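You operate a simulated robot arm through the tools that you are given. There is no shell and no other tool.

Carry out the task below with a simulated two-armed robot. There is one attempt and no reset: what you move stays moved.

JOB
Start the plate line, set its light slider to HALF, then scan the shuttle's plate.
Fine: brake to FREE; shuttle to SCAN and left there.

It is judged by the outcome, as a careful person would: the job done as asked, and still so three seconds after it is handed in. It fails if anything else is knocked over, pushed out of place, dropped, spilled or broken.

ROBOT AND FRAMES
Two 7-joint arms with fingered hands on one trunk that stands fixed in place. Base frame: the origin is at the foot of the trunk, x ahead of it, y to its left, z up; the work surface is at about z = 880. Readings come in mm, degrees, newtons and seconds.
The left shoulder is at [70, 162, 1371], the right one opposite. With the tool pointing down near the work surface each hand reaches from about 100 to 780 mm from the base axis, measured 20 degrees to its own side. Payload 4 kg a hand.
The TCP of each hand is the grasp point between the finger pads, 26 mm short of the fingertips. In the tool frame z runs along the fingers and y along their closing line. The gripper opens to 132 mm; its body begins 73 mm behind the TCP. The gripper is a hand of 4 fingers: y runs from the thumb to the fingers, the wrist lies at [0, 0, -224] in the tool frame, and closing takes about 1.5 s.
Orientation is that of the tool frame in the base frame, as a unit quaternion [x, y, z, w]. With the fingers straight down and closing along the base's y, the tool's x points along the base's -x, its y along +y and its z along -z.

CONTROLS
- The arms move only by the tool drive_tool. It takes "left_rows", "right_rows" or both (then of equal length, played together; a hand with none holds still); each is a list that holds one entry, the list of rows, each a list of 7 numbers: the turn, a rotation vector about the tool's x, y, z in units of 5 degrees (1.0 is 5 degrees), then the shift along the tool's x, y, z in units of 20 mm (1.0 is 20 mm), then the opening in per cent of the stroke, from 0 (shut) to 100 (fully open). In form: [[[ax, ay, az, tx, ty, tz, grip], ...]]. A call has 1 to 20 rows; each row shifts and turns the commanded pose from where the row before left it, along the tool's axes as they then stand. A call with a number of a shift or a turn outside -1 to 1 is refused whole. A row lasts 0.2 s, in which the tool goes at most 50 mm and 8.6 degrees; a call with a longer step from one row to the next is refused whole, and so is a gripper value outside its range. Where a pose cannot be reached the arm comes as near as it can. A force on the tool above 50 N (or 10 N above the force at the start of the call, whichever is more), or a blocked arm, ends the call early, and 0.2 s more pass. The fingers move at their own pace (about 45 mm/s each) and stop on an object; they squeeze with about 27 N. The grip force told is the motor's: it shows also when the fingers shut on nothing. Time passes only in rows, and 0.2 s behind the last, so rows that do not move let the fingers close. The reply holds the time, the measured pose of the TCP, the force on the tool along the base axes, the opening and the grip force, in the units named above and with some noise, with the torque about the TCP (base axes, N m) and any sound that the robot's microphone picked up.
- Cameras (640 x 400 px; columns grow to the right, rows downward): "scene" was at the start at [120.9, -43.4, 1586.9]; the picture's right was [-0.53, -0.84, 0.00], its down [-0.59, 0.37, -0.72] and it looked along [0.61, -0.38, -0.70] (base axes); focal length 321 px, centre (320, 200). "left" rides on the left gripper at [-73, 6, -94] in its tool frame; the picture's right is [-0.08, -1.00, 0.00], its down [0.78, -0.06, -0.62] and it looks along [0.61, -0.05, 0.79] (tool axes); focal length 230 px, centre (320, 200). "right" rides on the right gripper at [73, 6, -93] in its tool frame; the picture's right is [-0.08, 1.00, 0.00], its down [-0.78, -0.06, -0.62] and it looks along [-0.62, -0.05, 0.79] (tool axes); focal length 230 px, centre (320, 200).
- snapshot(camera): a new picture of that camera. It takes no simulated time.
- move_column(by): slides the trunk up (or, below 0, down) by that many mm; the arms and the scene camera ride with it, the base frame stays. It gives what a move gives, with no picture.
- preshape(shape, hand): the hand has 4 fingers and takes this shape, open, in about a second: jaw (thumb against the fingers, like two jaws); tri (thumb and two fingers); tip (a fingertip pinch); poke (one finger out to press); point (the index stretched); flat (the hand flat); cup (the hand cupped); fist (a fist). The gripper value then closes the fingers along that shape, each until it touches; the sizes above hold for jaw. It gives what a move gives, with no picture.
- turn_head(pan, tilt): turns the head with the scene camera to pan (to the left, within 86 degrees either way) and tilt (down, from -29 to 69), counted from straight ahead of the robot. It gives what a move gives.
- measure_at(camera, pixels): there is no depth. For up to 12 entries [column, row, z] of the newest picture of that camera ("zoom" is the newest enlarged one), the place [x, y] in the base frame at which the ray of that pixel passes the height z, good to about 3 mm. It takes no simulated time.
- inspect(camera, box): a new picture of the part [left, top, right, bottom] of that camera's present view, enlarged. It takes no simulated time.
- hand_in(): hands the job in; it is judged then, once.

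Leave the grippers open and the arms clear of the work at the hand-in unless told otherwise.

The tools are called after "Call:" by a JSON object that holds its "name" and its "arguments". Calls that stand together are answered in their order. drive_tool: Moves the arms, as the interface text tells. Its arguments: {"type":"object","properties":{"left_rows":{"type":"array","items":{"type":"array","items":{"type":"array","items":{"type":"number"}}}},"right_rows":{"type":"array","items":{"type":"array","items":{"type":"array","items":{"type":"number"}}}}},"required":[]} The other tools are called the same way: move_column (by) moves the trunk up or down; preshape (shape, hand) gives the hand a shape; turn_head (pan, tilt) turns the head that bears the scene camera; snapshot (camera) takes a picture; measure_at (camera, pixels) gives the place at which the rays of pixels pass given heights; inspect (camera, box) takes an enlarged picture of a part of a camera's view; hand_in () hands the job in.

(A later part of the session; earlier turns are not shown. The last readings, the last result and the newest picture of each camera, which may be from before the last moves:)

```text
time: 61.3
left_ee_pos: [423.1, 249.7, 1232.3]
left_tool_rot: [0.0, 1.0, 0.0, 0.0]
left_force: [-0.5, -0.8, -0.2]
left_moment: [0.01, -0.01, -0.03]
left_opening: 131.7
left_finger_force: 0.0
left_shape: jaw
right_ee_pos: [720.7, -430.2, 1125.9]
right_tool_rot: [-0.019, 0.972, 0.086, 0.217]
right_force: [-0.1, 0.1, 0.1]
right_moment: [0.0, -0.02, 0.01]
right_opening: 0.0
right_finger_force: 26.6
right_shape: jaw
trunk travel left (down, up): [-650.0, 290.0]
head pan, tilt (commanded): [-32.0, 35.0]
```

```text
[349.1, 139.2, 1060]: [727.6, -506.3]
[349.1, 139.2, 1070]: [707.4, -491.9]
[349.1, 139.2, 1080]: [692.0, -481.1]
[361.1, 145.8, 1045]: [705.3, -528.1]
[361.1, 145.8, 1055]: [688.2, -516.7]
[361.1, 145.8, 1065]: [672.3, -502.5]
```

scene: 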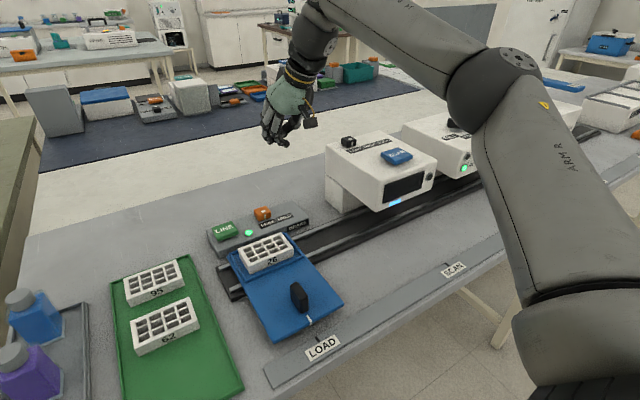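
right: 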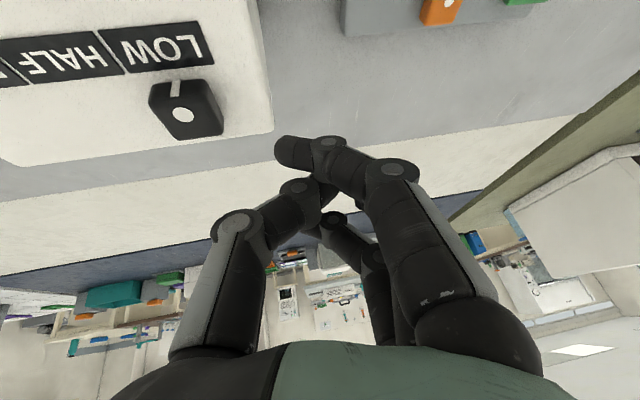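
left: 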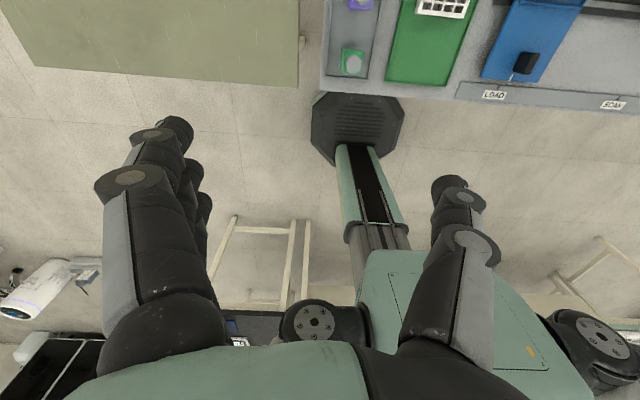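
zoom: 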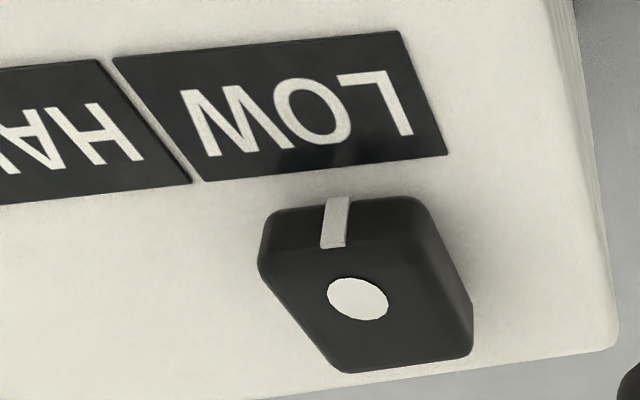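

Call:
{"name": "measure_at", "arguments": {"camera": "zoom", "pixels": [[357, 299, 1060], [357, 299, 1070], [357, 299, 1080], [196, 182, 1045], [196, 182, 1055], [196, 182, 1065], [440, 260, 1060], [268, 250, 1060], [345, 372, 1060], [470, 350, 1060], [615, 345, 1050], [310, 110, 1050]]}}

```text
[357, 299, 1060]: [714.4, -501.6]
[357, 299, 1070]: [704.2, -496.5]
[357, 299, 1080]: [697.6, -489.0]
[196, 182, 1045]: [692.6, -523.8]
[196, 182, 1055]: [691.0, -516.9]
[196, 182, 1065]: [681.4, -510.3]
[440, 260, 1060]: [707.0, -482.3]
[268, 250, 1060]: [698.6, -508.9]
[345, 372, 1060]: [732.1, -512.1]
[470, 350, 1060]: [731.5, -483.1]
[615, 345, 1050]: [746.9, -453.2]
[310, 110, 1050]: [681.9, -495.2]
```

Box top is z≈1054; the knob spans about x 692–728, y -512 to -482, top z≈1070. I'll descend at its +y side to (724,-446,1094), so the index tip is just above the box top.

Call:
{"name": "drive_tool", "arguments": {"right_rows": [[[0, 0, 0, 0.265, -0.52, 0.677, 0], [0, 0, 0, 0.265, -0.52, 0.677, 0], [0, 0, 0, 0, 0, 0, 0]]]}}

Call:
{"name": "inspect", "arguments": {"camera": "scene", "box": [310, 95, 420, 185]}}

Call:
{"name": "inspect", "arguments": {"camera": "right", "box": [120, 20, 380, 200]}}

```text
time: 62.1
left_ee_pos: [422.6, 250.7, 1232.7]
left_tool_rot: [0.0, 1.0, 0.0, -0.001]
left_force: [0.4, 0.7, -0.4]
left_moment: [-0.01, -0.01, -0.01]
left_opening: 131.9
left_finger_force: 0.0
left_shape: jaw
right_ee_pos: [723.4, -447.3, 1095.1]
right_tool_rot: [-0.019, 0.972, 0.086, 0.216]
right_force: [0.2, -0.4, 0.0]
right_moment: [0.0, 0.0, 0.02]
right_opening: 0.0
right_finger_force: 27.0
right_shape: jaw
trunk travel left (down, up): [-650.0, 290.0]
head pan, tilt (commanded): [-32.0, 35.0]
```

```text
4.44 times, centred on (365, 140) of scene
```

zoom: 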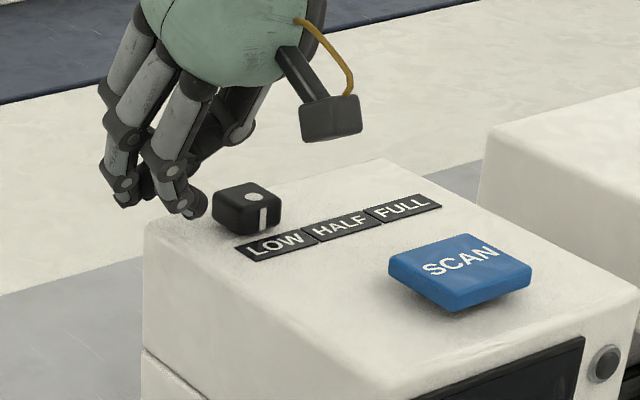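

```text
2.22 times, centred on (250, 110) of right
```

zoom: 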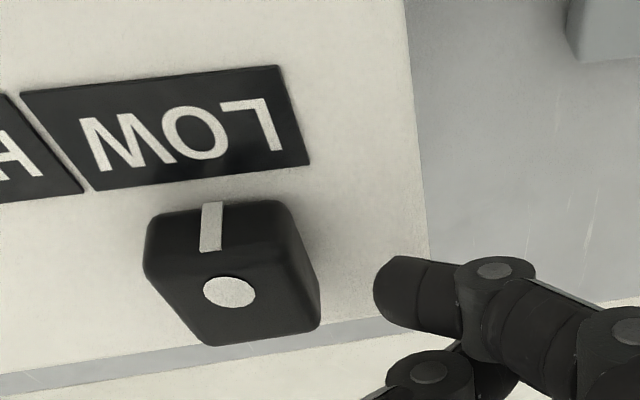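

The index tip faces the knob's +y side well. I'll push toward -y in 5 mm steps, 40 mm total for now (about 15 mm gap plus 25 mm of knob travel).

Call:
{"name": "drive_tool", "arguments": {"right_rows": [[[0, 0, 0, 0, -0.246, -0.0445, 0], [0, 0, 0, 0, -0.246, -0.0445, 0], [0, 0, 0, 0, -0.246, -0.0445, 0], [0, 0, 0, 0, -0.246, -0.0445, 0], [0, 0, 0, 0, -0.246, -0.0445, 0], [0, 0, 0, 0, -0.246, -0.0445, 0], [0, 0, 0, 0, -0.246, -0.0445, 0], [0, 0, 0, 0, -0.246, -0.0445, 0]]]}}

Call:
{"name": "inspect", "arguments": {"camera": "scene", "box": [310, 95, 420, 185]}}

Call:
{"name": "inspect", "arguments": {"camera": "right", "box": [120, 20, 380, 200]}}

```text
time: 63.9
left_ee_pos: [424.1, 250.5, 1231.5]
left_tool_rot: [0.0, 1.0, 0.0, 0.001]
left_force: [0.1, 0.3, 0.3]
left_moment: [-0.01, 0.05, -0.01]
left_opening: 131.6
left_finger_force: 0.1
left_shape: jaw
right_ee_pos: [723.6, -486.5, 1094.2]
right_tool_rot: [-0.02, 0.972, 0.086, 0.217]
right_force: [0.2, 0.6, 1.1]
right_moment: [-0.01, 0.0, 0.02]
right_opening: 0.1
right_finger_force: 26.8
right_shape: jaw
trunk travel left (down, up): [-650.0, 290.0]
head pan, tilt (commanded): [-32.0, 35.0]
```

```text
4.44 times, centred on (365, 140) of scene
```

zoom: 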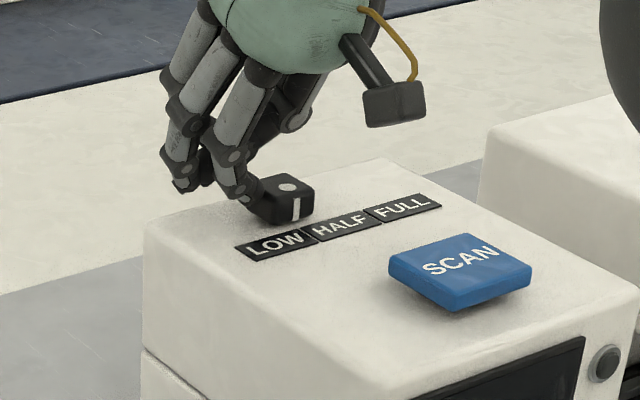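

```text
2.22 times, centred on (250, 110) of right
```

zoom: 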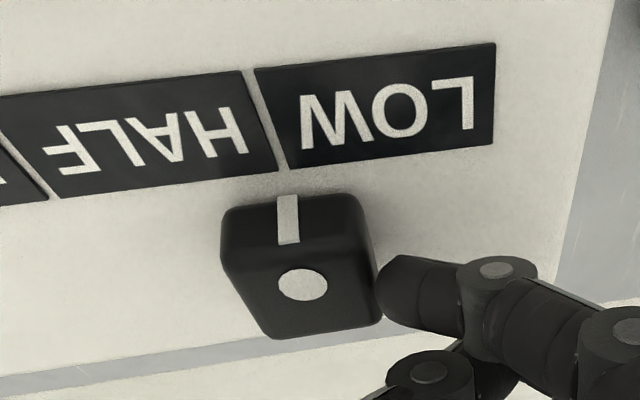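

The knob is about halfway between LOW and HALF, moved roughly 24 mm. I'll push 20 mm more, then check finely.

Call:
{"name": "drive_tool", "arguments": {"right_rows": [[[0, 0, 0, 0, -0.246, -0.0445, 0], [0, 0, 0, 0, -0.246, -0.0445, 0], [0, 0, 0, 0, -0.246, -0.0445, 0], [0, 0, 0, 0, -0.246, -0.0445, 0]]]}}

Call:
{"name": "inspect", "arguments": {"camera": "scene", "box": [310, 95, 420, 185]}}

Call:
{"name": "inspect", "arguments": {"camera": "right", "box": [120, 20, 380, 200]}}

```text
time: 64.9
left_ee_pos: [423.5, 250.8, 1232.9]
left_tool_rot: [0.0, 1.0, 0.0, 0.0]
left_force: [0.4, 0.0, -0.1]
left_moment: [-0.02, 0.0, 0.02]
left_opening: 131.9
left_finger_force: 0.1
left_shape: jaw
right_ee_pos: [722.3, -505.8, 1096.0]
right_tool_rot: [-0.018, 0.972, 0.085, 0.216]
right_force: [-0.2, 0.3, -0.6]
right_moment: [0.0, -0.01, -0.01]
right_opening: 0.1
right_finger_force: 27.1
right_shape: jaw
trunk travel left (down, up): [-650.0, 290.0]
head pan, tilt (commanded): [-32.0, 35.0]
```

```text
4.44 times, centred on (365, 140) of scene
```

zoom: 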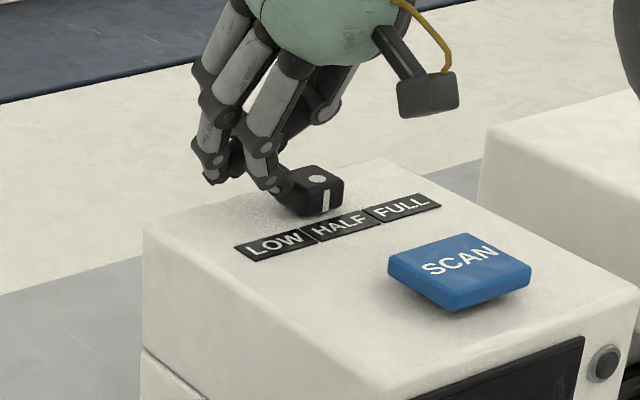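

```text
2.22 times, centred on (250, 110) of right
```

zoom: 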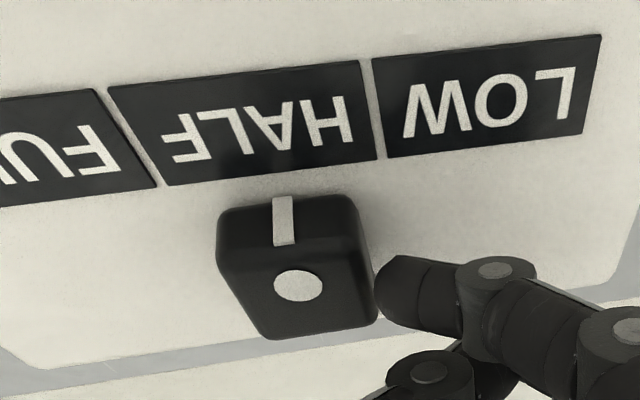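

The mark is very close to the HALF centre. I'll measure the knob's dot and the label edges numerically.

Call:
{"name": "inspect", "arguments": {"camera": "scene", "box": [340, 120, 400, 160]}}

Call:
{"name": "measure_at", "arguments": {"camera": "right", "pixels": [[240.1, 150, 1071], [175.9, 103.6, 1054], [276.1, 91.5, 1054], [182, 103, 1054], [153.3, 60, 1054], [269, 48, 1054]]}}

```text
10.00 times, centred on (370, 140) of scene
```

zoom: 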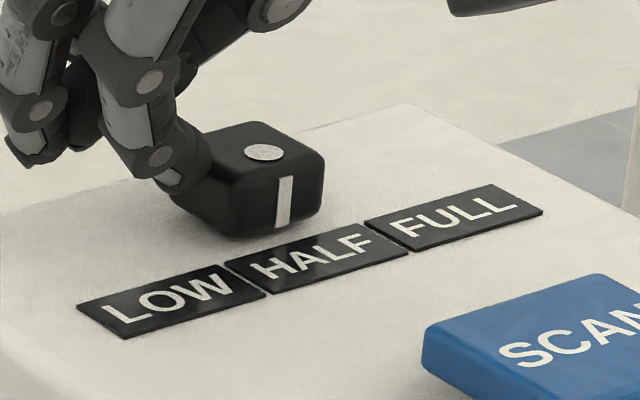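

```text
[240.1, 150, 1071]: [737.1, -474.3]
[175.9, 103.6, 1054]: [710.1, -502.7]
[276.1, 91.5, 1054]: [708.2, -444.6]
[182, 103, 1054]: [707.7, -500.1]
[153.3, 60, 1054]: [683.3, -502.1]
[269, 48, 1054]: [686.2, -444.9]
```

The knob's mark matches HALF to within about 1–2 mm. I'll back off +y 20 mm, lift 60 mm, and re-check from both views.

Call:
{"name": "drive_tool", "arguments": {"right_rows": [[[0, 0, 0, 0, 0.246, 0.0445, 0], [0, 0, 0, 0, 0.246, 0.0445, 0], [0, 0, 0, 0, 0.492, 0.089, 0], [0, 0, 0, -0.425, 0.16, -0.89, 0], [0, 0, 0, -0.425, 0.16, -0.89, 0], [0, 0, 0, -0.425, 0.16, -0.89, 0], [0, 0, 0, 0, 0, 0, 0]]]}}

Call:
{"name": "snapshot", "arguments": {"camera": "right"}}

Call:
{"name": "snapshot", "arguments": {"camera": "scene"}}

Call:
{"name": "inspect", "arguments": {"camera": "scene", "box": [340, 120, 400, 160]}}

```text
time: 66.5
left_ee_pos: [423.5, 250.2, 1233.0]
left_tool_rot: [0.0, 1.0, 0.0, 0.0]
left_force: [0.1, 0.2, -0.2]
left_moment: [0.0, 0.01, 0.03]
left_opening: 132.0
left_finger_force: 0.0
left_shape: jaw
right_ee_pos: [725.3, -485.7, 1153.1]
right_tool_rot: [-0.019, 0.972, 0.086, 0.217]
right_force: [-0.6, -0.3, 0.3]
right_moment: [0.0, 0.01, -0.01]
right_opening: 0.0
right_finger_force: 26.8
right_shape: jaw
trunk travel left (down, up): [-650.0, 290.0]
head pan, tilt (commanded): [-32.0, 35.0]
```

```text
taken
```

right: 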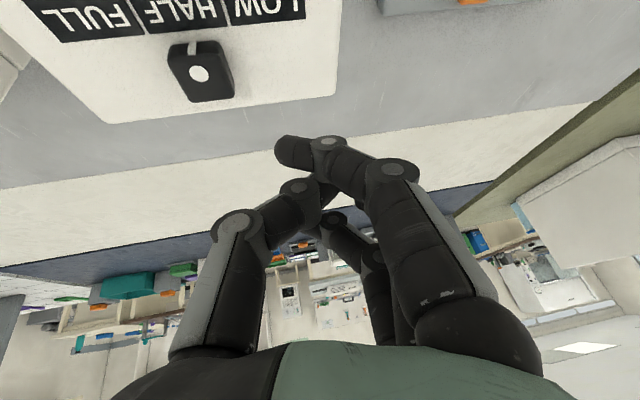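

```text
taken
```

scene: 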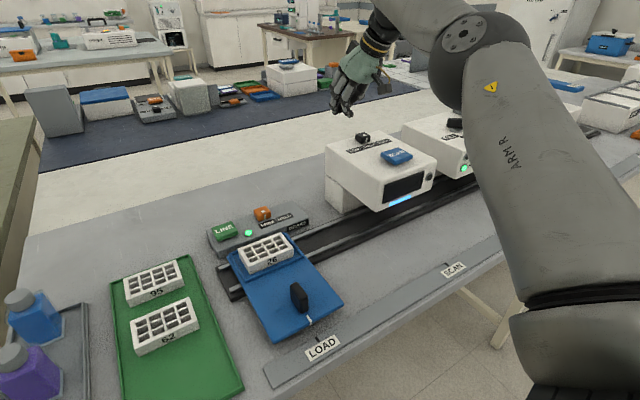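

```text
10.00 times, centred on (370, 140) of scene
```

zoom: 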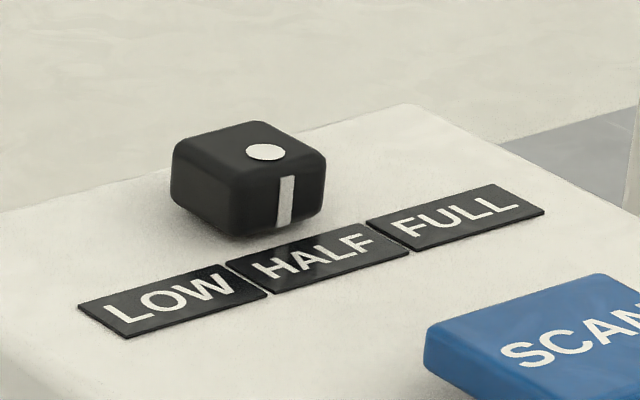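

The slider sits at HALF and the scanner's blue light strip is longer now. I'll do one more numeric check with a fresh right-hand zoom, and look at the light strip.

Call:
{"name": "inspect", "arguments": {"camera": "right", "box": [80, 0, 300, 130]}}

Call:
{"name": "inspect", "arguments": {"camera": "scene", "box": [360, 150, 450, 220]}}

```text
2.91 times, centred on (190, 65) of right
```

zoom: 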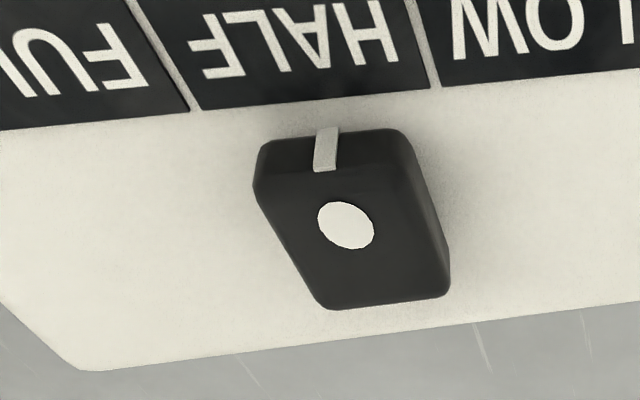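

```text
5.71 times, centred on (405, 185) of scene
```

zoom: 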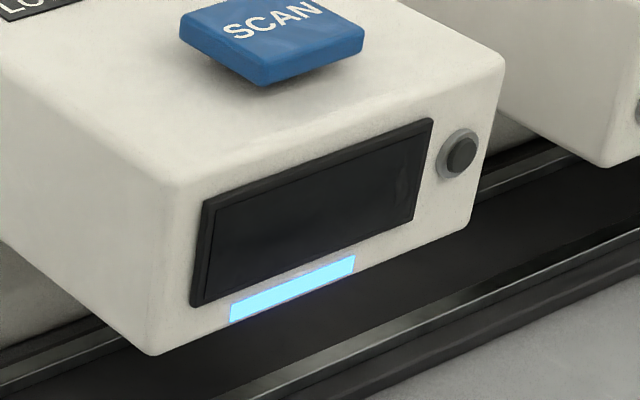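

Call:
{"name": "measure_at", "arguments": {"camera": "right", "pixels": [[198.6, 73.6, 1071], [146.5, 34, 1054], [229.5, 25.5, 1054]]}}

Call:
{"name": "measure_at", "arguments": {"camera": "scene", "pixels": [[364.6, 135.2, 1071], [360.6, 146.2, 1054], [374.6, 142.2, 1054], [454, 268, 880], [323, 347, 880], [309, 322, 895]]}}

```text
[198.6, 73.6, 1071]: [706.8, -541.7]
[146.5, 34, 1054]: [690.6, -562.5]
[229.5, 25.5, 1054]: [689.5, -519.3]
```

```text
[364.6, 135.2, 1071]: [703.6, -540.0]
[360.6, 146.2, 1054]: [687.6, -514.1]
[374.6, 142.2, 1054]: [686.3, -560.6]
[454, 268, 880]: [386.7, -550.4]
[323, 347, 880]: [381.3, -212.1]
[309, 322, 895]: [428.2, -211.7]
```

Both views agree that the knob (y≈-541) is on the HALF centre (y≈-540). Next is the shuttle. I'll bring the hand back to about (460,-300,1150), above the front of the table.

Call:
{"name": "drive_tool", "arguments": {"right_rows": [[[0, 0, 0, 0.856, 0.726, -0.2775, 0], [0, 0, 0, 0.856, 0.726, -0.2775, 0], [0, 0, 0, 0.856, 0.726, -0.2775, 0], [0, 0, 0, 0.856, 0.726, -0.2775, 0], [0, 0, 0, 0.856, 0.726, -0.2775, 0], [0, 0, 0, 0.856, 0.726, -0.2775, 0], [0, 0, 0, 0.856, 0.726, -0.2775, 0], [0, 0, 0, 0.856, 0.726, -0.2775, 0], [0, 0, 0, 0.856, 0.726, -0.2775, 0], [0, 0, 0, 0.856, 0.726, -0.2775, 0], [0, 0, 0, 0.856, 0.726, -0.2775, 0], [0, 0, 0, 0.856, 0.726, -0.2775, 0], [0, 0, 0, 0.856, 0.726, -0.2775, 0], [0, 0, 0, 0.856, 0.726, -0.2775, 0]]]}}

Call:
{"name": "drive_tool", "arguments": {"right_rows": [[[1, 0, 0, 0, 0, 0, 50], [1, 0, 0, 0, 0, 0, 50], [0, 1, 0, 0, 0, 0, 50], [0, 1, 0, 0, 0, 0, 50], [0, 1, 0, 0, 0, 0, 50], [0, 0, 0, 0, 0, 0, 50]]]}}

Call:
{"name": "snapshot", "arguments": {"camera": "scene"}}

Call:
{"name": "snapshot", "arguments": {"camera": "right"}}

```text
time: 69.5
left_ee_pos: [423.0, 250.4, 1233.0]
left_tool_rot: [0.0, 1.0, 0.0, 0.0]
left_force: [0.1, -0.3, 0.1]
left_moment: [-0.03, -0.01, -0.04]
left_opening: 131.7
left_finger_force: 0.1
left_shape: jaw
right_ee_pos: [458.0, -298.3, 1155.1]
right_tool_rot: [-0.019, 0.972, 0.086, 0.216]
right_force: [0.2, 1.0, 0.1]
right_moment: [0.01, 0.03, 0.01]
right_opening: 0.1
right_finger_force: 27.5
right_shape: jaw
trunk travel left (down, up): [-650.0, 290.0]
head pan, tilt (commanded): [-32.0, 35.0]
```

```text
time: 70.9
left_ee_pos: [423.8, 248.8, 1233.0]
left_tool_rot: [0.0, 1.0, 0.0, -0.001]
left_force: [-0.4, -0.4, 0.3]
left_moment: [-0.01, 0.01, -0.01]
left_opening: 131.6
left_finger_force: 0.2
left_shape: jaw
right_ee_pos: [459.1, -299.9, 1154.7]
right_tool_rot: [0.0, 0.996, 0.003, 0.088]
right_force: [-0.8, -0.4, 0.1]
right_moment: [0.01, 0.0, -0.02]
right_opening: 65.7
right_finger_force: 0.1
right_shape: jaw
trunk travel left (down, up): [-650.0, 290.0]
head pan, tilt (commanded): [-32.0, 35.0]
```

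```text
taken
```

scene: 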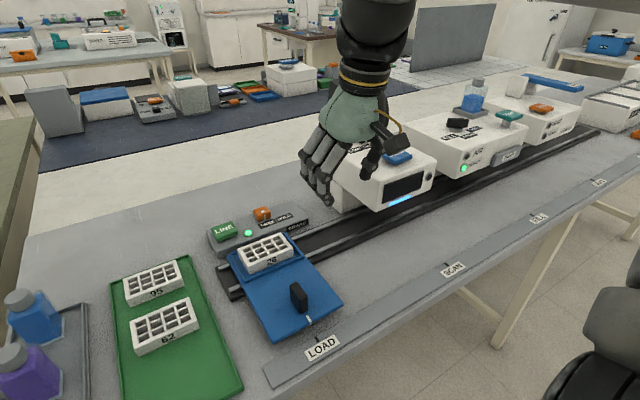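

```text
taken
```

right: 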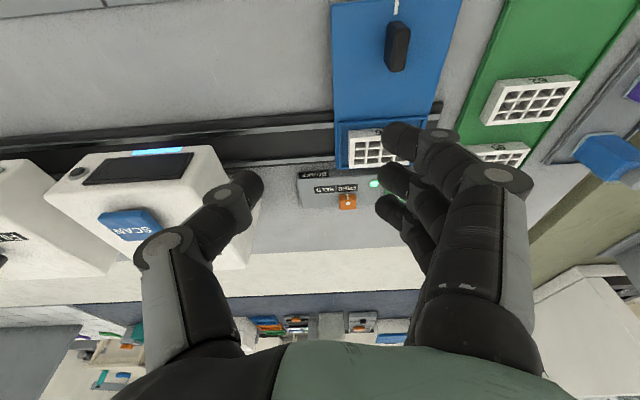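

The hand is nearly upright (10° tilt) with the jaws open 66 mm. I'll zoom in on the handle from both cameras to locate it exactly.

Call:
{"name": "inspect", "arguments": {"camera": "scene", "box": [270, 265, 350, 345]}}

Call:
{"name": "inspect", "arguments": {"camera": "right", "box": [320, 0, 480, 100]}}

```text
5.00 times, centred on (310, 305) of scene
```

zoom: 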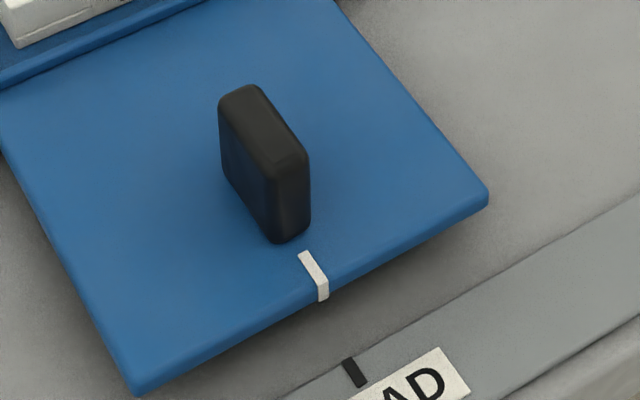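

```text
4.00 times, centred on (400, 50) of right
```

zoom: 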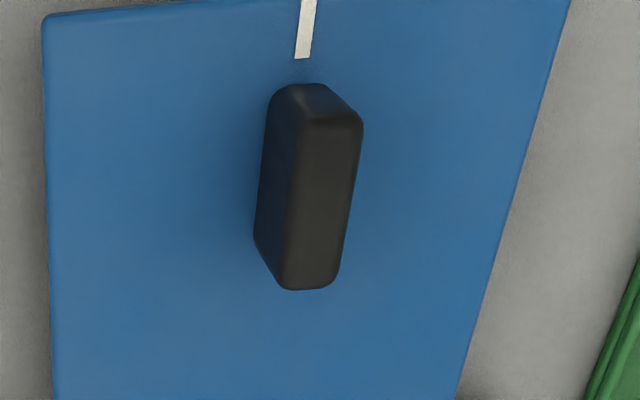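

Call:
{"name": "measure_at", "arguments": {"camera": "scene", "pixels": [[298.8, 290.4, 920], [298.8, 290.4, 940], [298.8, 290.4, 960], [307.6, 295, 940], [300, 300, 940], [297.6, 282, 940], [290, 284, 940], [308.2, 316, 895]]}}

Call:
{"name": "measure_at", "arguments": {"camera": "zoom", "pixels": [[323, 203, 920], [323, 203, 940], [323, 203, 960], [307, 118, 940], [362, 118, 940], [283, 288, 940], [338, 283, 940], [303, 58, 895], [45, 20, 895], [570, 5, 895]]}}

```text
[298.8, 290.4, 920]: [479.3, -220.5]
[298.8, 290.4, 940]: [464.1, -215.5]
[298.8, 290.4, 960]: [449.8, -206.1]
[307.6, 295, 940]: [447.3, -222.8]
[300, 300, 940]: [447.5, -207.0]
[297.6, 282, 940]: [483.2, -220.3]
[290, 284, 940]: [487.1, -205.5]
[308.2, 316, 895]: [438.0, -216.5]
```

```text
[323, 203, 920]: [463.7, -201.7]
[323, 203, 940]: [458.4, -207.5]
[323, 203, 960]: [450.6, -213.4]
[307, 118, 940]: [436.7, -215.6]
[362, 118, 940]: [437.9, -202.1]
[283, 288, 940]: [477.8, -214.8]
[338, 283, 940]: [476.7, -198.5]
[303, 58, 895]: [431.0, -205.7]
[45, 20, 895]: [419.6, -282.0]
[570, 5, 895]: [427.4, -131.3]
```

The handle is centred at about (456,-210), roughly 40 × 15 mm, top z≈949. I'll move over it to (457,-210,1010) with the jaws open 66 mm.

Call:
{"name": "drive_tool", "arguments": {"right_rows": [[[0, 0, 0, 0.171, 0.5625, 0.89, 50], [0, 0, 0, 0.171, 0.5625, 0.89, 50], [0, 0, 0, 0.171, 0.5625, 0.89, 50], [0, 0, 0, 0.171, 0.5625, 0.89, 50], [0, 0, 0, 0.171, 0.5625, 0.89, 50], [0, 0, 0, 0.171, 0.5625, 0.89, 50], [0, 0, 0, 0.171, 0.5625, 0.89, 50], [0, 0, 0, 0.171, 0.5625, 0.89, 50], [0, 0, 0, 0, 0, 0, 50]]]}}

Call:
{"name": "snapshot", "arguments": {"camera": "right"}}

Call:
{"name": "inspect", "arguments": {"camera": "scene", "box": [240, 215, 380, 345]}}

```text
time: 72.9
left_ee_pos: [423.1, 249.9, 1232.1]
left_tool_rot: [0.0, 1.0, 0.0, 0.001]
left_force: [-1.4, -0.3, 0.7]
left_moment: [0.0, 0.05, -0.01]
left_opening: 131.7
left_finger_force: 0.0
left_shape: jaw
right_ee_pos: [459.7, -209.9, 1010.6]
right_tool_rot: [0.0, 0.996, 0.002, 0.088]
right_force: [-0.5, 0.2, -0.5]
right_moment: [-0.02, 0.02, 0.0]
right_opening: 65.8
right_finger_force: 0.1
right_shape: jaw
trunk travel left (down, up): [-650.0, 290.0]
head pan, tilt (commanded): [-32.0, 35.0]
```

```text
taken
```

right: 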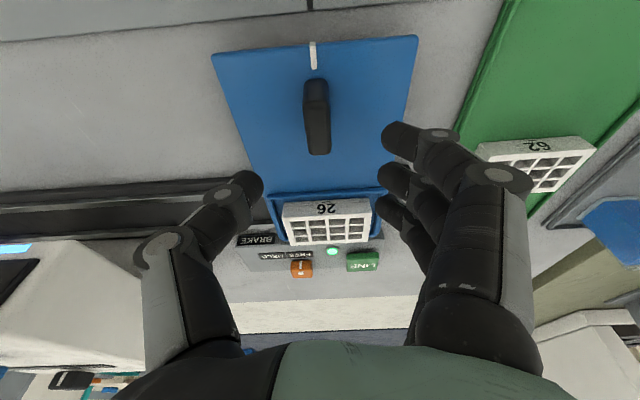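

```text
3.08 times, centred on (310, 280) of scene
```

zoom: 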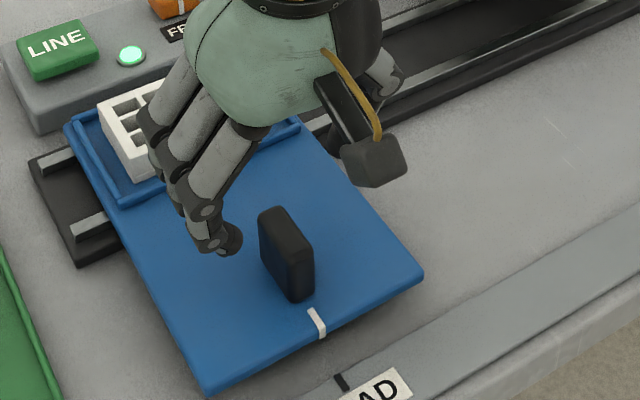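

Well centred over the handle. I'll lower to z≈950, check, and then continue.

Call:
{"name": "drive_tool", "arguments": {"right_rows": [[[0, 0, 0, 0.2, 0, 0.985, 50], [0, 0, 0, 0.2, 0, 0.985, 50], [0, 0, 0, 0.2, 0, 0.985, 50], [0, 0, 0, 0, 0, 0, 50]]]}}

Call:
{"name": "snapshot", "arguments": {"camera": "right"}}

Call:
{"name": "inspect", "arguments": {"camera": "scene", "box": [240, 215, 380, 345]}}

```text
time: 73.9
left_ee_pos: [423.1, 250.6, 1232.9]
left_tool_rot: [0.0, 1.0, -0.001, 0.0]
left_force: [0.4, 0.1, 0.0]
left_moment: [0.01, -0.03, 0.01]
left_opening: 131.7
left_finger_force: 0.0
left_shape: jaw
right_ee_pos: [455.5, -209.8, 950.8]
right_tool_rot: [-0.001, 0.996, 0.001, 0.088]
right_force: [0.0, 0.1, -0.6]
right_moment: [-0.02, 0.03, -0.02]
right_opening: 65.6
right_finger_force: 0.1
right_shape: jaw
trunk travel left (down, up): [-650.0, 290.0]
head pan, tilt (commanded): [-32.0, 35.0]
```

```text
taken
```

right: 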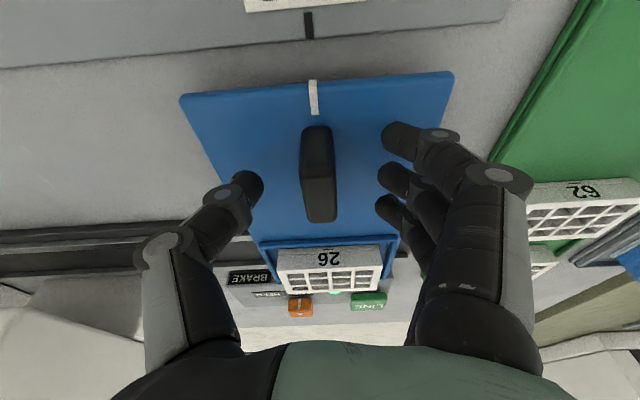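

```text
3.08 times, centred on (310, 280) of scene
```

zoom: 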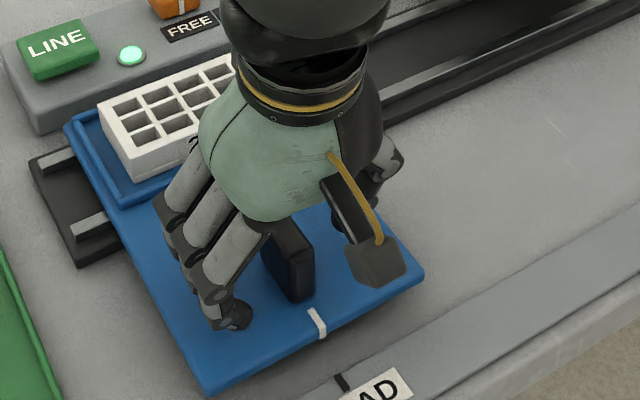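

The handle sits between thumb and fingers. I'll lower 14 mm more and close on the handle.

Call:
{"name": "drive_tool", "arguments": {"right_rows": [[[0, 0, 0, 0.1225, 0, 0.69, 50], [0, 0, 0, 0, 0, 0, 30], [0, 0, 0, 0, 0, 0, 15], [0, 0, 0, 0, 0, 0, 0], [0, 0, 0, 0, 0, 0, 0], [0, 0, 0, 0, 0, 0, 0], [0, 0, 0, 0, 0, 0, 0], [0, 0, 0, 0, 0, 0, 0]]]}}

Call:
{"name": "snapshot", "arguments": {"camera": "right"}}

Call:
{"name": "inspect", "arguments": {"camera": "scene", "box": [240, 215, 380, 345]}}

```text
time: 75.7
left_ee_pos: [422.8, 250.9, 1231.7]
left_tool_rot: [0.001, 1.0, -0.001, 0.001]
left_force: [0.2, 0.6, 0.6]
left_moment: [-0.02, -0.03, 0.0]
left_opening: 131.7
left_finger_force: 0.1
left_shape: jaw
right_ee_pos: [456.1, -208.0, 937.7]
right_tool_rot: [0.0, 0.996, 0.002, 0.09]
right_force: [9.8, 2.2, 33.3]
right_moment: [1.51, 0.58, -0.38]
right_opening: 21.8
right_finger_force: 27.0
right_shape: jaw
trunk travel left (down, up): [-650.0, 290.0]
head pan, tilt (commanded): [-32.0, 35.0]
```

```text
taken
```

right: 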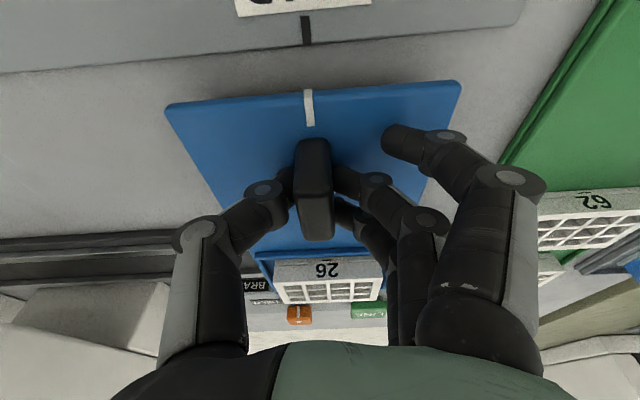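

```text
3.08 times, centred on (310, 280) of scene
```

zoom: 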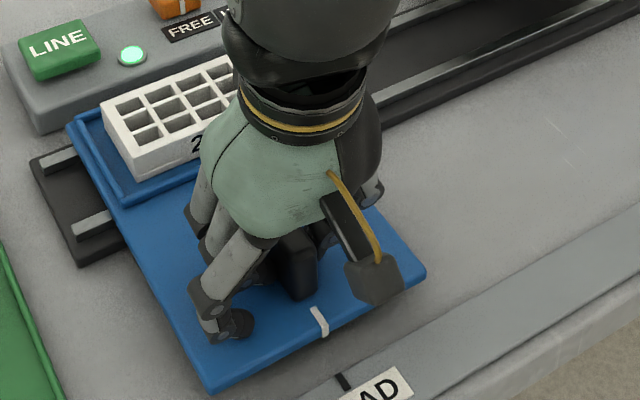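

The grip closed, but 33 N of upward force shows the index tip is resting on the shuttle deck. I'll open a little, raise 9 mm, and close again.

Call:
{"name": "drive_tool", "arguments": {"right_rows": [[[0, 0, 0, 0, 0, 0, 45], [0, 0, 0, 0, 0, 0, 45], [0, 0, 0, -0.04, 0, -0.22, 45], [0, 0, 0, -0.04, 0, -0.22, 45], [0, 0, 0, 0, 0, 0, 45], [0, 0, 0, 0, 0, 0, 45]]]}}

Call:
{"name": "drive_tool", "arguments": {"right_rows": [[[0, 0, 0, 0, 0, 0, 30], [0, 0, 0, 0, 0, 0, 15], [0, 0, 0, 0, 0, 0, 0], [0, 0, 0, 0, 0, 0, 0], [0, 0, 0, 0, 0, 0, 0], [0, 0, 0, 0, 0, 0, 0], [0, 0, 0, 0, 0, 0, 0], [0, 0, 0, 0, 0, 0, 0]]]}}

Call:
{"name": "snapshot", "arguments": {"camera": "right"}}

Call:
{"name": "inspect", "arguments": {"camera": "scene", "box": [240, 215, 380, 345]}}

```text
time: 77.1
left_ee_pos: [423.4, 249.7, 1232.3]
left_tool_rot: [0.0, 1.0, 0.001, 0.0]
left_force: [-0.4, 1.1, 0.2]
left_moment: [-0.02, -0.01, -0.03]
left_opening: 131.6
left_finger_force: 0.1
left_shape: jaw
right_ee_pos: [455.5, -208.2, 944.8]
right_tool_rot: [0.0, 0.996, 0.0, 0.088]
right_force: [0.5, 0.0, -0.6]
right_moment: [0.0, 0.03, -0.01]
right_opening: 58.9
right_finger_force: 0.2
right_shape: jaw
trunk travel left (down, up): [-650.0, 290.0]
head pan, tilt (commanded): [-32.0, 35.0]
```

```text
time: 78.9
left_ee_pos: [424.6, 249.6, 1233.1]
left_tool_rot: [0.0, 1.0, -0.001, 0.0]
left_force: [0.2, 0.0, -0.5]
left_moment: [0.01, 0.0, -0.01]
left_opening: 132.0
left_finger_force: 0.1
left_shape: jaw
right_ee_pos: [455.9, -210.3, 944.5]
right_tool_rot: [0.0, 0.996, 0.001, 0.087]
right_force: [2.5, 0.8, -2.6]
right_moment: [0.03, -0.02, -0.15]
right_opening: 11.6
right_finger_force: 27.2
right_shape: jaw
trunk travel left (down, up): [-650.0, 290.0]
head pan, tilt (commanded): [-32.0, 35.0]
```

```text
taken
```

right: 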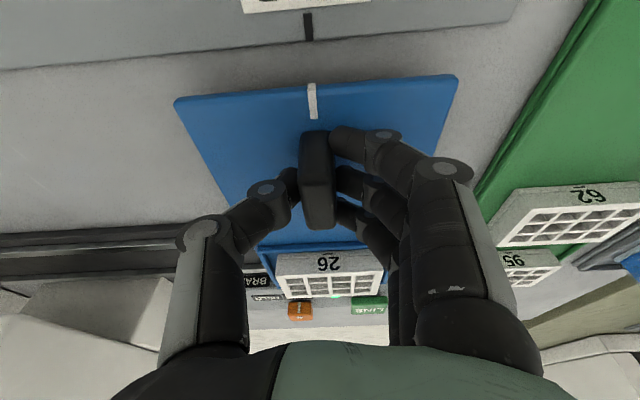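

```text
3.08 times, centred on (310, 280) of scene
```

zoom: 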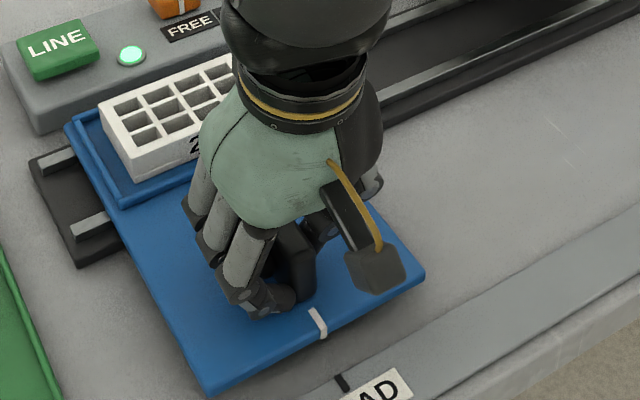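

Now all three fingers and the thumb hold the handle with little stray force. I'll start moving the shuttle toward -y gently, 5 mm steps for 30 mm, watching the force.

Call:
{"name": "drive_tool", "arguments": {"right_rows": [[[0, 0, 0, 0, -0.15, 0, 0], [0, 0, 0, 0, -0.25, 0, 0], [0, 0, 0, 0, -0.25, 0, 0], [0, 0, 0, 0, -0.25, 0, 0], [0, 0, 0, 0, -0.25, 0, 0], [0, 0, 0, 0, -0.25, 0, 0]]]}}

Call:
{"name": "snapshot", "arguments": {"camera": "scene"}}

```text
time: 80.3
left_ee_pos: [424.5, 250.1, 1232.5]
left_tool_rot: [0.0, 1.0, -0.001, 0.0]
left_force: [0.8, 0.5, -0.5]
left_moment: [0.02, 0.0, -0.02]
left_opening: 131.9
left_finger_force: 0.1
left_shape: jaw
right_ee_pos: [456.7, -236.6, 944.3]
right_tool_rot: [0.001, 0.996, 0.001, 0.089]
right_force: [4.4, 0.2, -1.8]
right_moment: [0.05, -0.01, -0.17]
right_opening: 11.3
right_finger_force: 26.9
right_shape: jaw
trunk travel left (down, up): [-650.0, 290.0]
head pan, tilt (commanded): [-32.0, 35.0]
```

```text
taken
```

scene: 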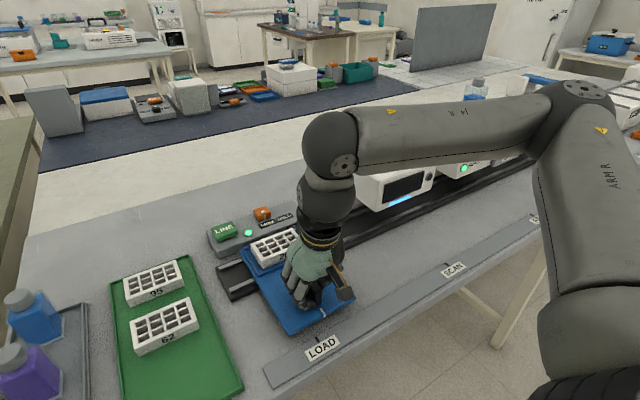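

The shuttle follows smoothly with almost no force. I'll continue 200 mm at 10 mm per row.

Call:
{"name": "drive_tool", "arguments": {"right_rows": [[[0, 0, 0, 0, -0.4, 0, 0], [0, 0, 0, 0, -0.5, 0, 0], [0, 0, 0, 0, -0.5, 0, 0], [0, 0, 0, 0, -0.5, 0, 0], [0, 0, 0, 0, -0.5, 0, 0], [0, 0, 0, 0, -0.5, 0, 0], [0, 0, 0, 0, -0.5, 0, 0], [0, 0, 0, 0, -0.5, 0, 0], [0, 0, 0, 0, -0.5, 0, 0], [0, 0, 0, 0, -0.5, 0, 0], [0, 0, 0, 0, -0.5, 0, 0], [0, 0, 0, 0, -0.5, 0, 0], [0, 0, 0, 0, -0.5, 0, 0], [0, 0, 0, 0, -0.5, 0, 0], [0, 0, 0, 0, -0.5, 0, 0], [0, 0, 0, 0, -0.5, 0, 0], [0, 0, 0, 0, -0.5, 0, 0], [0, 0, 0, 0, -0.5, 0, 0], [0, 0, 0, 0, -0.4, 0, 0], [0, 0, 0, 0, -0.2, 0, 0]]]}}

Call:
{"name": "snapshot", "arguments": {"camera": "scene"}}

Call:
{"name": "snapshot", "arguments": {"camera": "right"}}

```text
time: 84.5
left_ee_pos: [424.0, 250.8, 1233.2]
left_tool_rot: [0.0, 1.0, 0.0, 0.0]
left_force: [-0.3, -0.1, -0.2]
left_moment: [-0.02, 0.01, 0.01]
left_opening: 131.9
left_finger_force: 0.2
left_shape: jaw
right_ee_pos: [456.9, -426.8, 943.6]
right_tool_rot: [-0.001, 0.996, 0.001, 0.089]
right_force: [1.6, 1.4, 4.0]
right_moment: [0.05, 0.03, -0.19]
right_opening: 11.5
right_finger_force: 27.0
right_shape: jaw
trunk travel left (down, up): [-650.0, 290.0]
head pan, tilt (commanded): [-32.0, 35.0]
```

```text
taken
```

scene: 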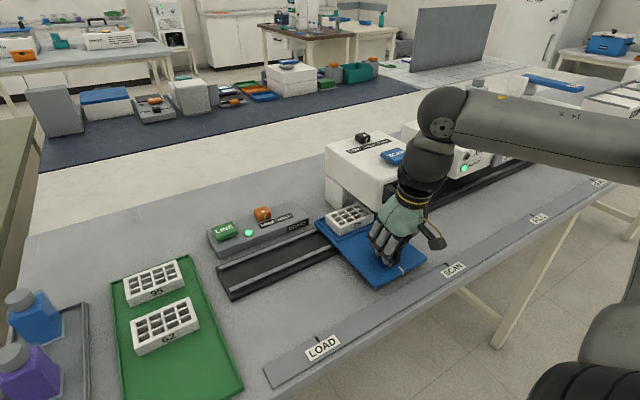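

```text
taken
```

right: 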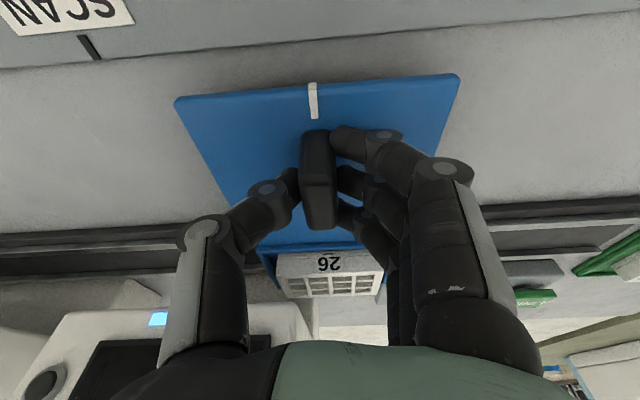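

Going well; the plate is starting under the scanner and the SCAN tick is at (89,47) in the right view. I'll move 100 mm more, slowing at the end.

Call:
{"name": "drive_tool", "arguments": {"right_rows": [[[0, 0, 0, 0, -0.3, 0, 0], [0, 0, 0, 0, -0.5, 0, 0], [0, 0, 0, 0, -0.5, 0, 0], [0, 0, 0, 0, -0.5, 0, 0], [0, 0, 0, 0, -0.5, 0, 0], [0, 0, 0, 0, -0.5, 0, 0], [0, 0, 0, 0, -0.5, 0, 0], [0, 0, 0, 0, -0.5, 0, 0], [0, 0, 0, 0, -0.5, 0, 0], [0, 0, 0, 0, -0.4, 0, 0], [0, 0, 0, 0, -0.3, 0, 0], [0, 0, 0, 0, -0.2, 0, 0]]]}}

Call:
{"name": "snapshot", "arguments": {"camera": "scene"}}

Call:
{"name": "snapshot", "arguments": {"camera": "right"}}

```text
time: 87.1
left_ee_pos: [424.4, 250.7, 1233.0]
left_tool_rot: [-0.001, 1.0, 0.0, 0.0]
left_force: [-0.6, -0.4, -0.1]
left_moment: [-0.01, -0.02, 0.01]
left_opening: 132.2
left_finger_force: 0.0
left_shape: jaw
right_ee_pos: [455.9, -532.4, 943.7]
right_tool_rot: [0.0, 0.996, 0.001, 0.088]
right_force: [3.0, -2.1, 7.9]
right_moment: [-0.02, 0.0, -0.18]
right_opening: 11.2
right_finger_force: 27.0
right_shape: jaw
trunk travel left (down, up): [-650.0, 290.0]
head pan, tilt (commanded): [-32.0, 35.0]
```

```text
taken
```

scene: 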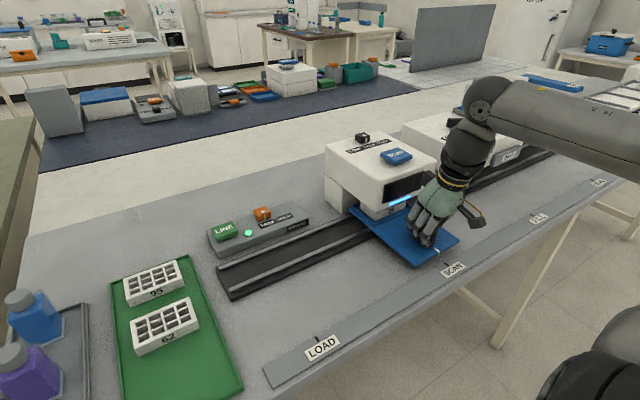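

```text
taken
```

right: 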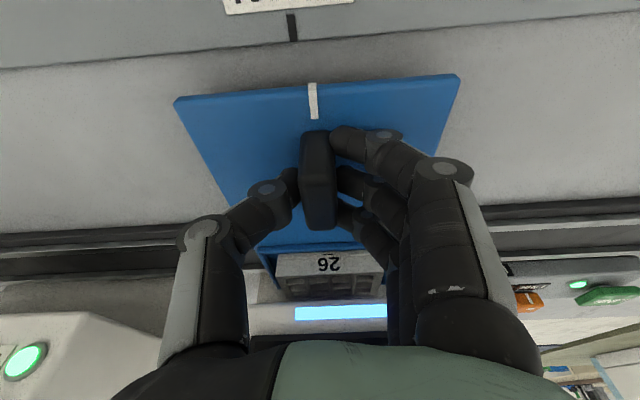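

The SCAN tick is at (292,28) and should come to (308,25), as the LOAD tick was at the start. That means about 8 mm more, so I'll move 8 mm slowly and zoom in.

Call:
{"name": "drive_tool", "arguments": {"right_rows": [[[0, 0, 0, 0, -0.1, 0, 0], [0, 0, 0, 0, -0.1, 0, 0], [0, 0, 0, 0, -0.1, 0, 0], [0, 0, 0, 0, -0.1, 0, 0], [0, 0, 0, 0, 0, 0, 0], [0, 0, 0, 0, 0, 0, 0]]]}}

Call:
{"name": "snapshot", "arguments": {"camera": "right"}}

Call:
{"name": "inspect", "arguments": {"camera": "right", "box": [240, 0, 400, 130]}}

Call:
{"name": "inspect", "arguments": {"camera": "scene", "box": [380, 150, 480, 290]}}

```text
time: 88.5
left_ee_pos: [422.8, 249.6, 1232.9]
left_tool_rot: [0.001, 1.0, 0.0, 0.001]
left_force: [0.4, 0.2, -0.1]
left_moment: [-0.01, 0.0, -0.02]
left_opening: 131.9
left_finger_force: 0.0
left_shape: jaw
right_ee_pos: [456.6, -539.3, 943.8]
right_tool_rot: [0.0, 0.996, 0.0, 0.088]
right_force: [-3.8, 0.0, 6.0]
right_moment: [0.05, 0.12, -0.17]
right_opening: 11.3
right_finger_force: 27.0
right_shape: jaw
trunk travel left (down, up): [-650.0, 290.0]
head pan, tilt (commanded): [-32.0, 35.0]
```

```text
taken
```

right: 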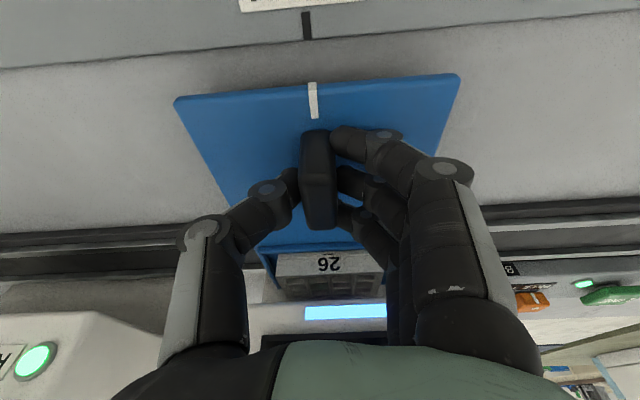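

```text
3.08 times, centred on (320, 65) of right
```

zoom: 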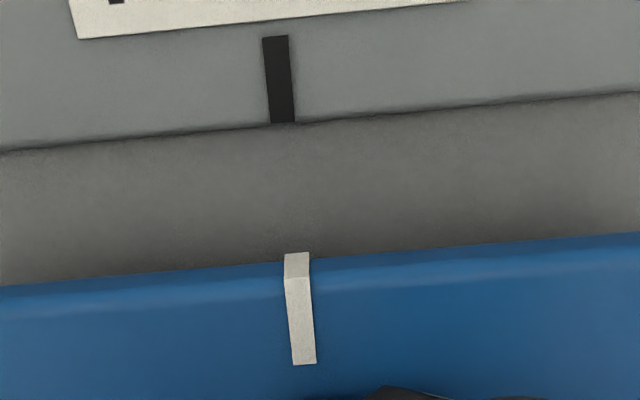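

```text
2.86 times, centred on (430, 220) of scene
```

zoom: 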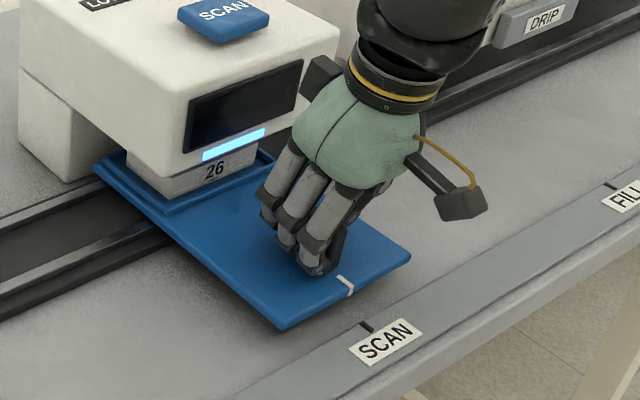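

The mark and the tick line up to within about 1 mm. I'll nudge 0.8 mm, then open the jaws and lift straight up.

Call:
{"name": "drive_tool", "arguments": {"right_rows": [[[0, 0, 0, 0, -0.04, 0, 0], [0, 0, 0, 0, 0, 0, 0], [0, 0, 0, 0, 0, 0, 20], [0, 0, 0, 0, 0, 0, 40], [0, 0, 0, 0, 0, 0, 50], [0, 0, 0, 0, 0, 0, 50], [0, 0, 0, 0, 0, 0, 50]]]}}

Call:
{"name": "drive_tool", "arguments": {"right_rows": [[[0, 0, 0, -0.1, 0, -0.6, 50], [0, 0, 0, -0.175, 0, -0.98, 50], [0, 0, 0, -0.175, 0, -0.98, 50], [0, 0, 0, -0.175, 0, -0.98, 50], [0, 0, 0, -0.175, 0, -0.98, 50], [0, 0, 0, -0.175, 0, -0.98, 50], [0, 0, 0, -0.175, 0, -0.98, 50], [0, 0, 0, -0.175, 0, -0.98, 50], [0, 0, 0, -0.175, 0, -0.98, 50], [0, 0, 0, -0.175, 0, -0.98, 50], [0, 0, 0, 0, 0, 0, 50]]]}}

Call:
{"name": "snapshot", "arguments": {"camera": "scene"}}

Call:
{"name": "snapshot", "arguments": {"camera": "right"}}

```text
time: 90.1
left_ee_pos: [423.2, 250.5, 1231.3]
left_tool_rot: [0.001, 1.0, -0.001, 0.0]
left_force: [0.3, 0.1, 0.6]
left_moment: [-0.01, 0.0, 0.0]
left_opening: 131.6
left_finger_force: 0.1
left_shape: jaw
right_ee_pos: [457.2, -539.6, 943.1]
right_tool_rot: [0.0, 0.996, 0.0, 0.088]
right_force: [-0.1, 0.0, 0.4]
right_moment: [-0.01, 0.03, 0.01]
right_opening: 65.2
right_finger_force: 0.1
right_shape: jaw
trunk travel left (down, up): [-650.0, 290.0]
head pan, tilt (commanded): [-32.0, 35.0]
```

```text
time: 92.5
left_ee_pos: [421.2, 248.9, 1233.6]
left_tool_rot: [-0.001, 1.0, 0.001, 0.001]
left_force: [-1.0, 0.6, 0.6]
left_moment: [0.0, -0.03, 0.01]
left_opening: 131.8
left_finger_force: 0.1
left_shape: jaw
right_ee_pos: [530.3, -520.0, 1099.0]
right_tool_rot: [0.0, 0.996, 0.003, 0.091]
right_force: [0.3, 0.0, 0.2]
right_moment: [-0.01, 0.04, 0.02]
right_opening: 65.4
right_finger_force: 0.1
right_shape: jaw
right hand out of reach, approached as far as the arm can: row 1, 2, 3, 4, 5, 6, 7, 8, 9, 10
trunk travel left (down, up): [-650.0, 290.0]
head pan, tilt (commanded): [-32.0, 35.0]
```

```text
taken
```

scene: 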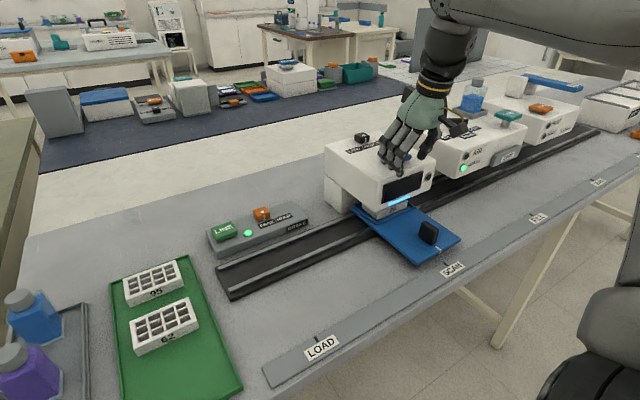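

```text
taken
```

right: 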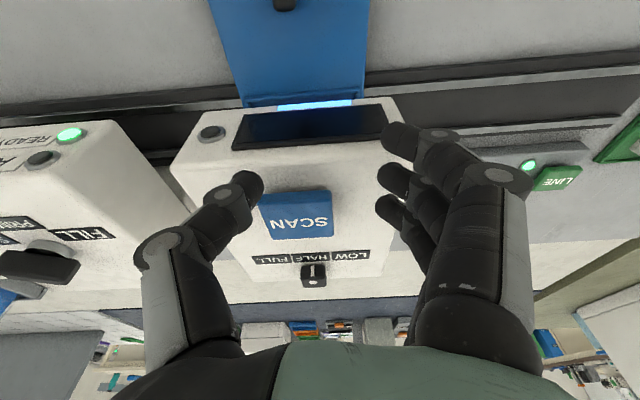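

The lift was limited and the hand drifted forward to (530,-520,1099), but no force or sound was reported. I'll inspect the shuttle alignment and the scanner to be sure nothing was disturbed.

Call:
{"name": "inspect", "arguments": {"camera": "scene", "box": [380, 190, 500, 290]}}

Call:
{"name": "inspect", "arguments": {"camera": "scene", "box": [320, 100, 460, 220]}}

Call:
{"name": "inspect", "arguments": {"camera": "right", "box": [160, 90, 440, 300]}}

```text
4.00 times, centred on (440, 240) of scene
```

zoom: 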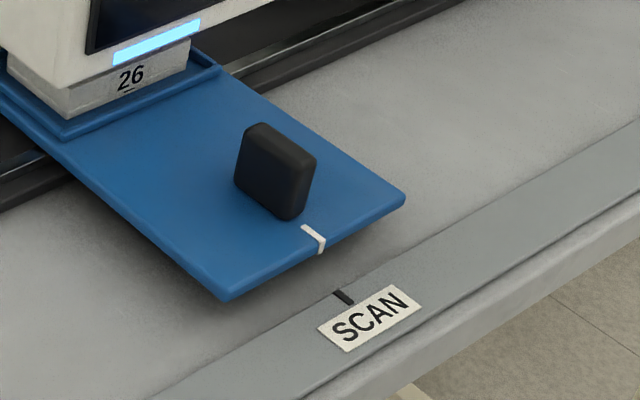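

```text
3.33 times, centred on (390, 160) of scene
```

zoom: 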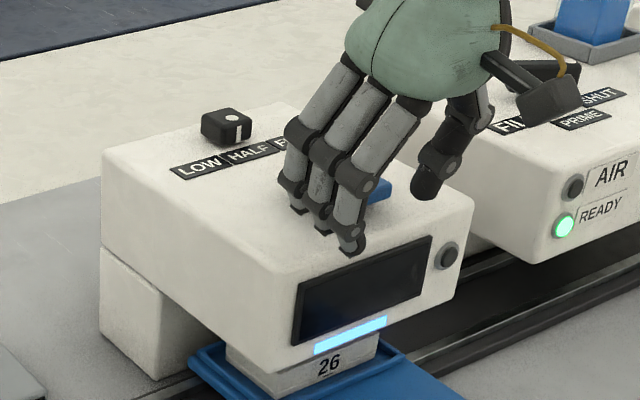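

```text
1.90 times, centred on (300, 195) of right
```

zoom: 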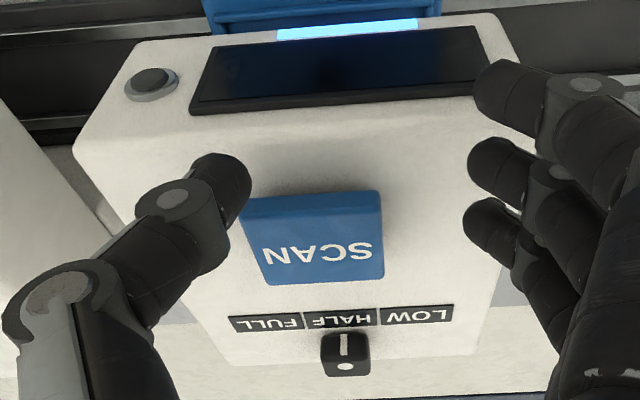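

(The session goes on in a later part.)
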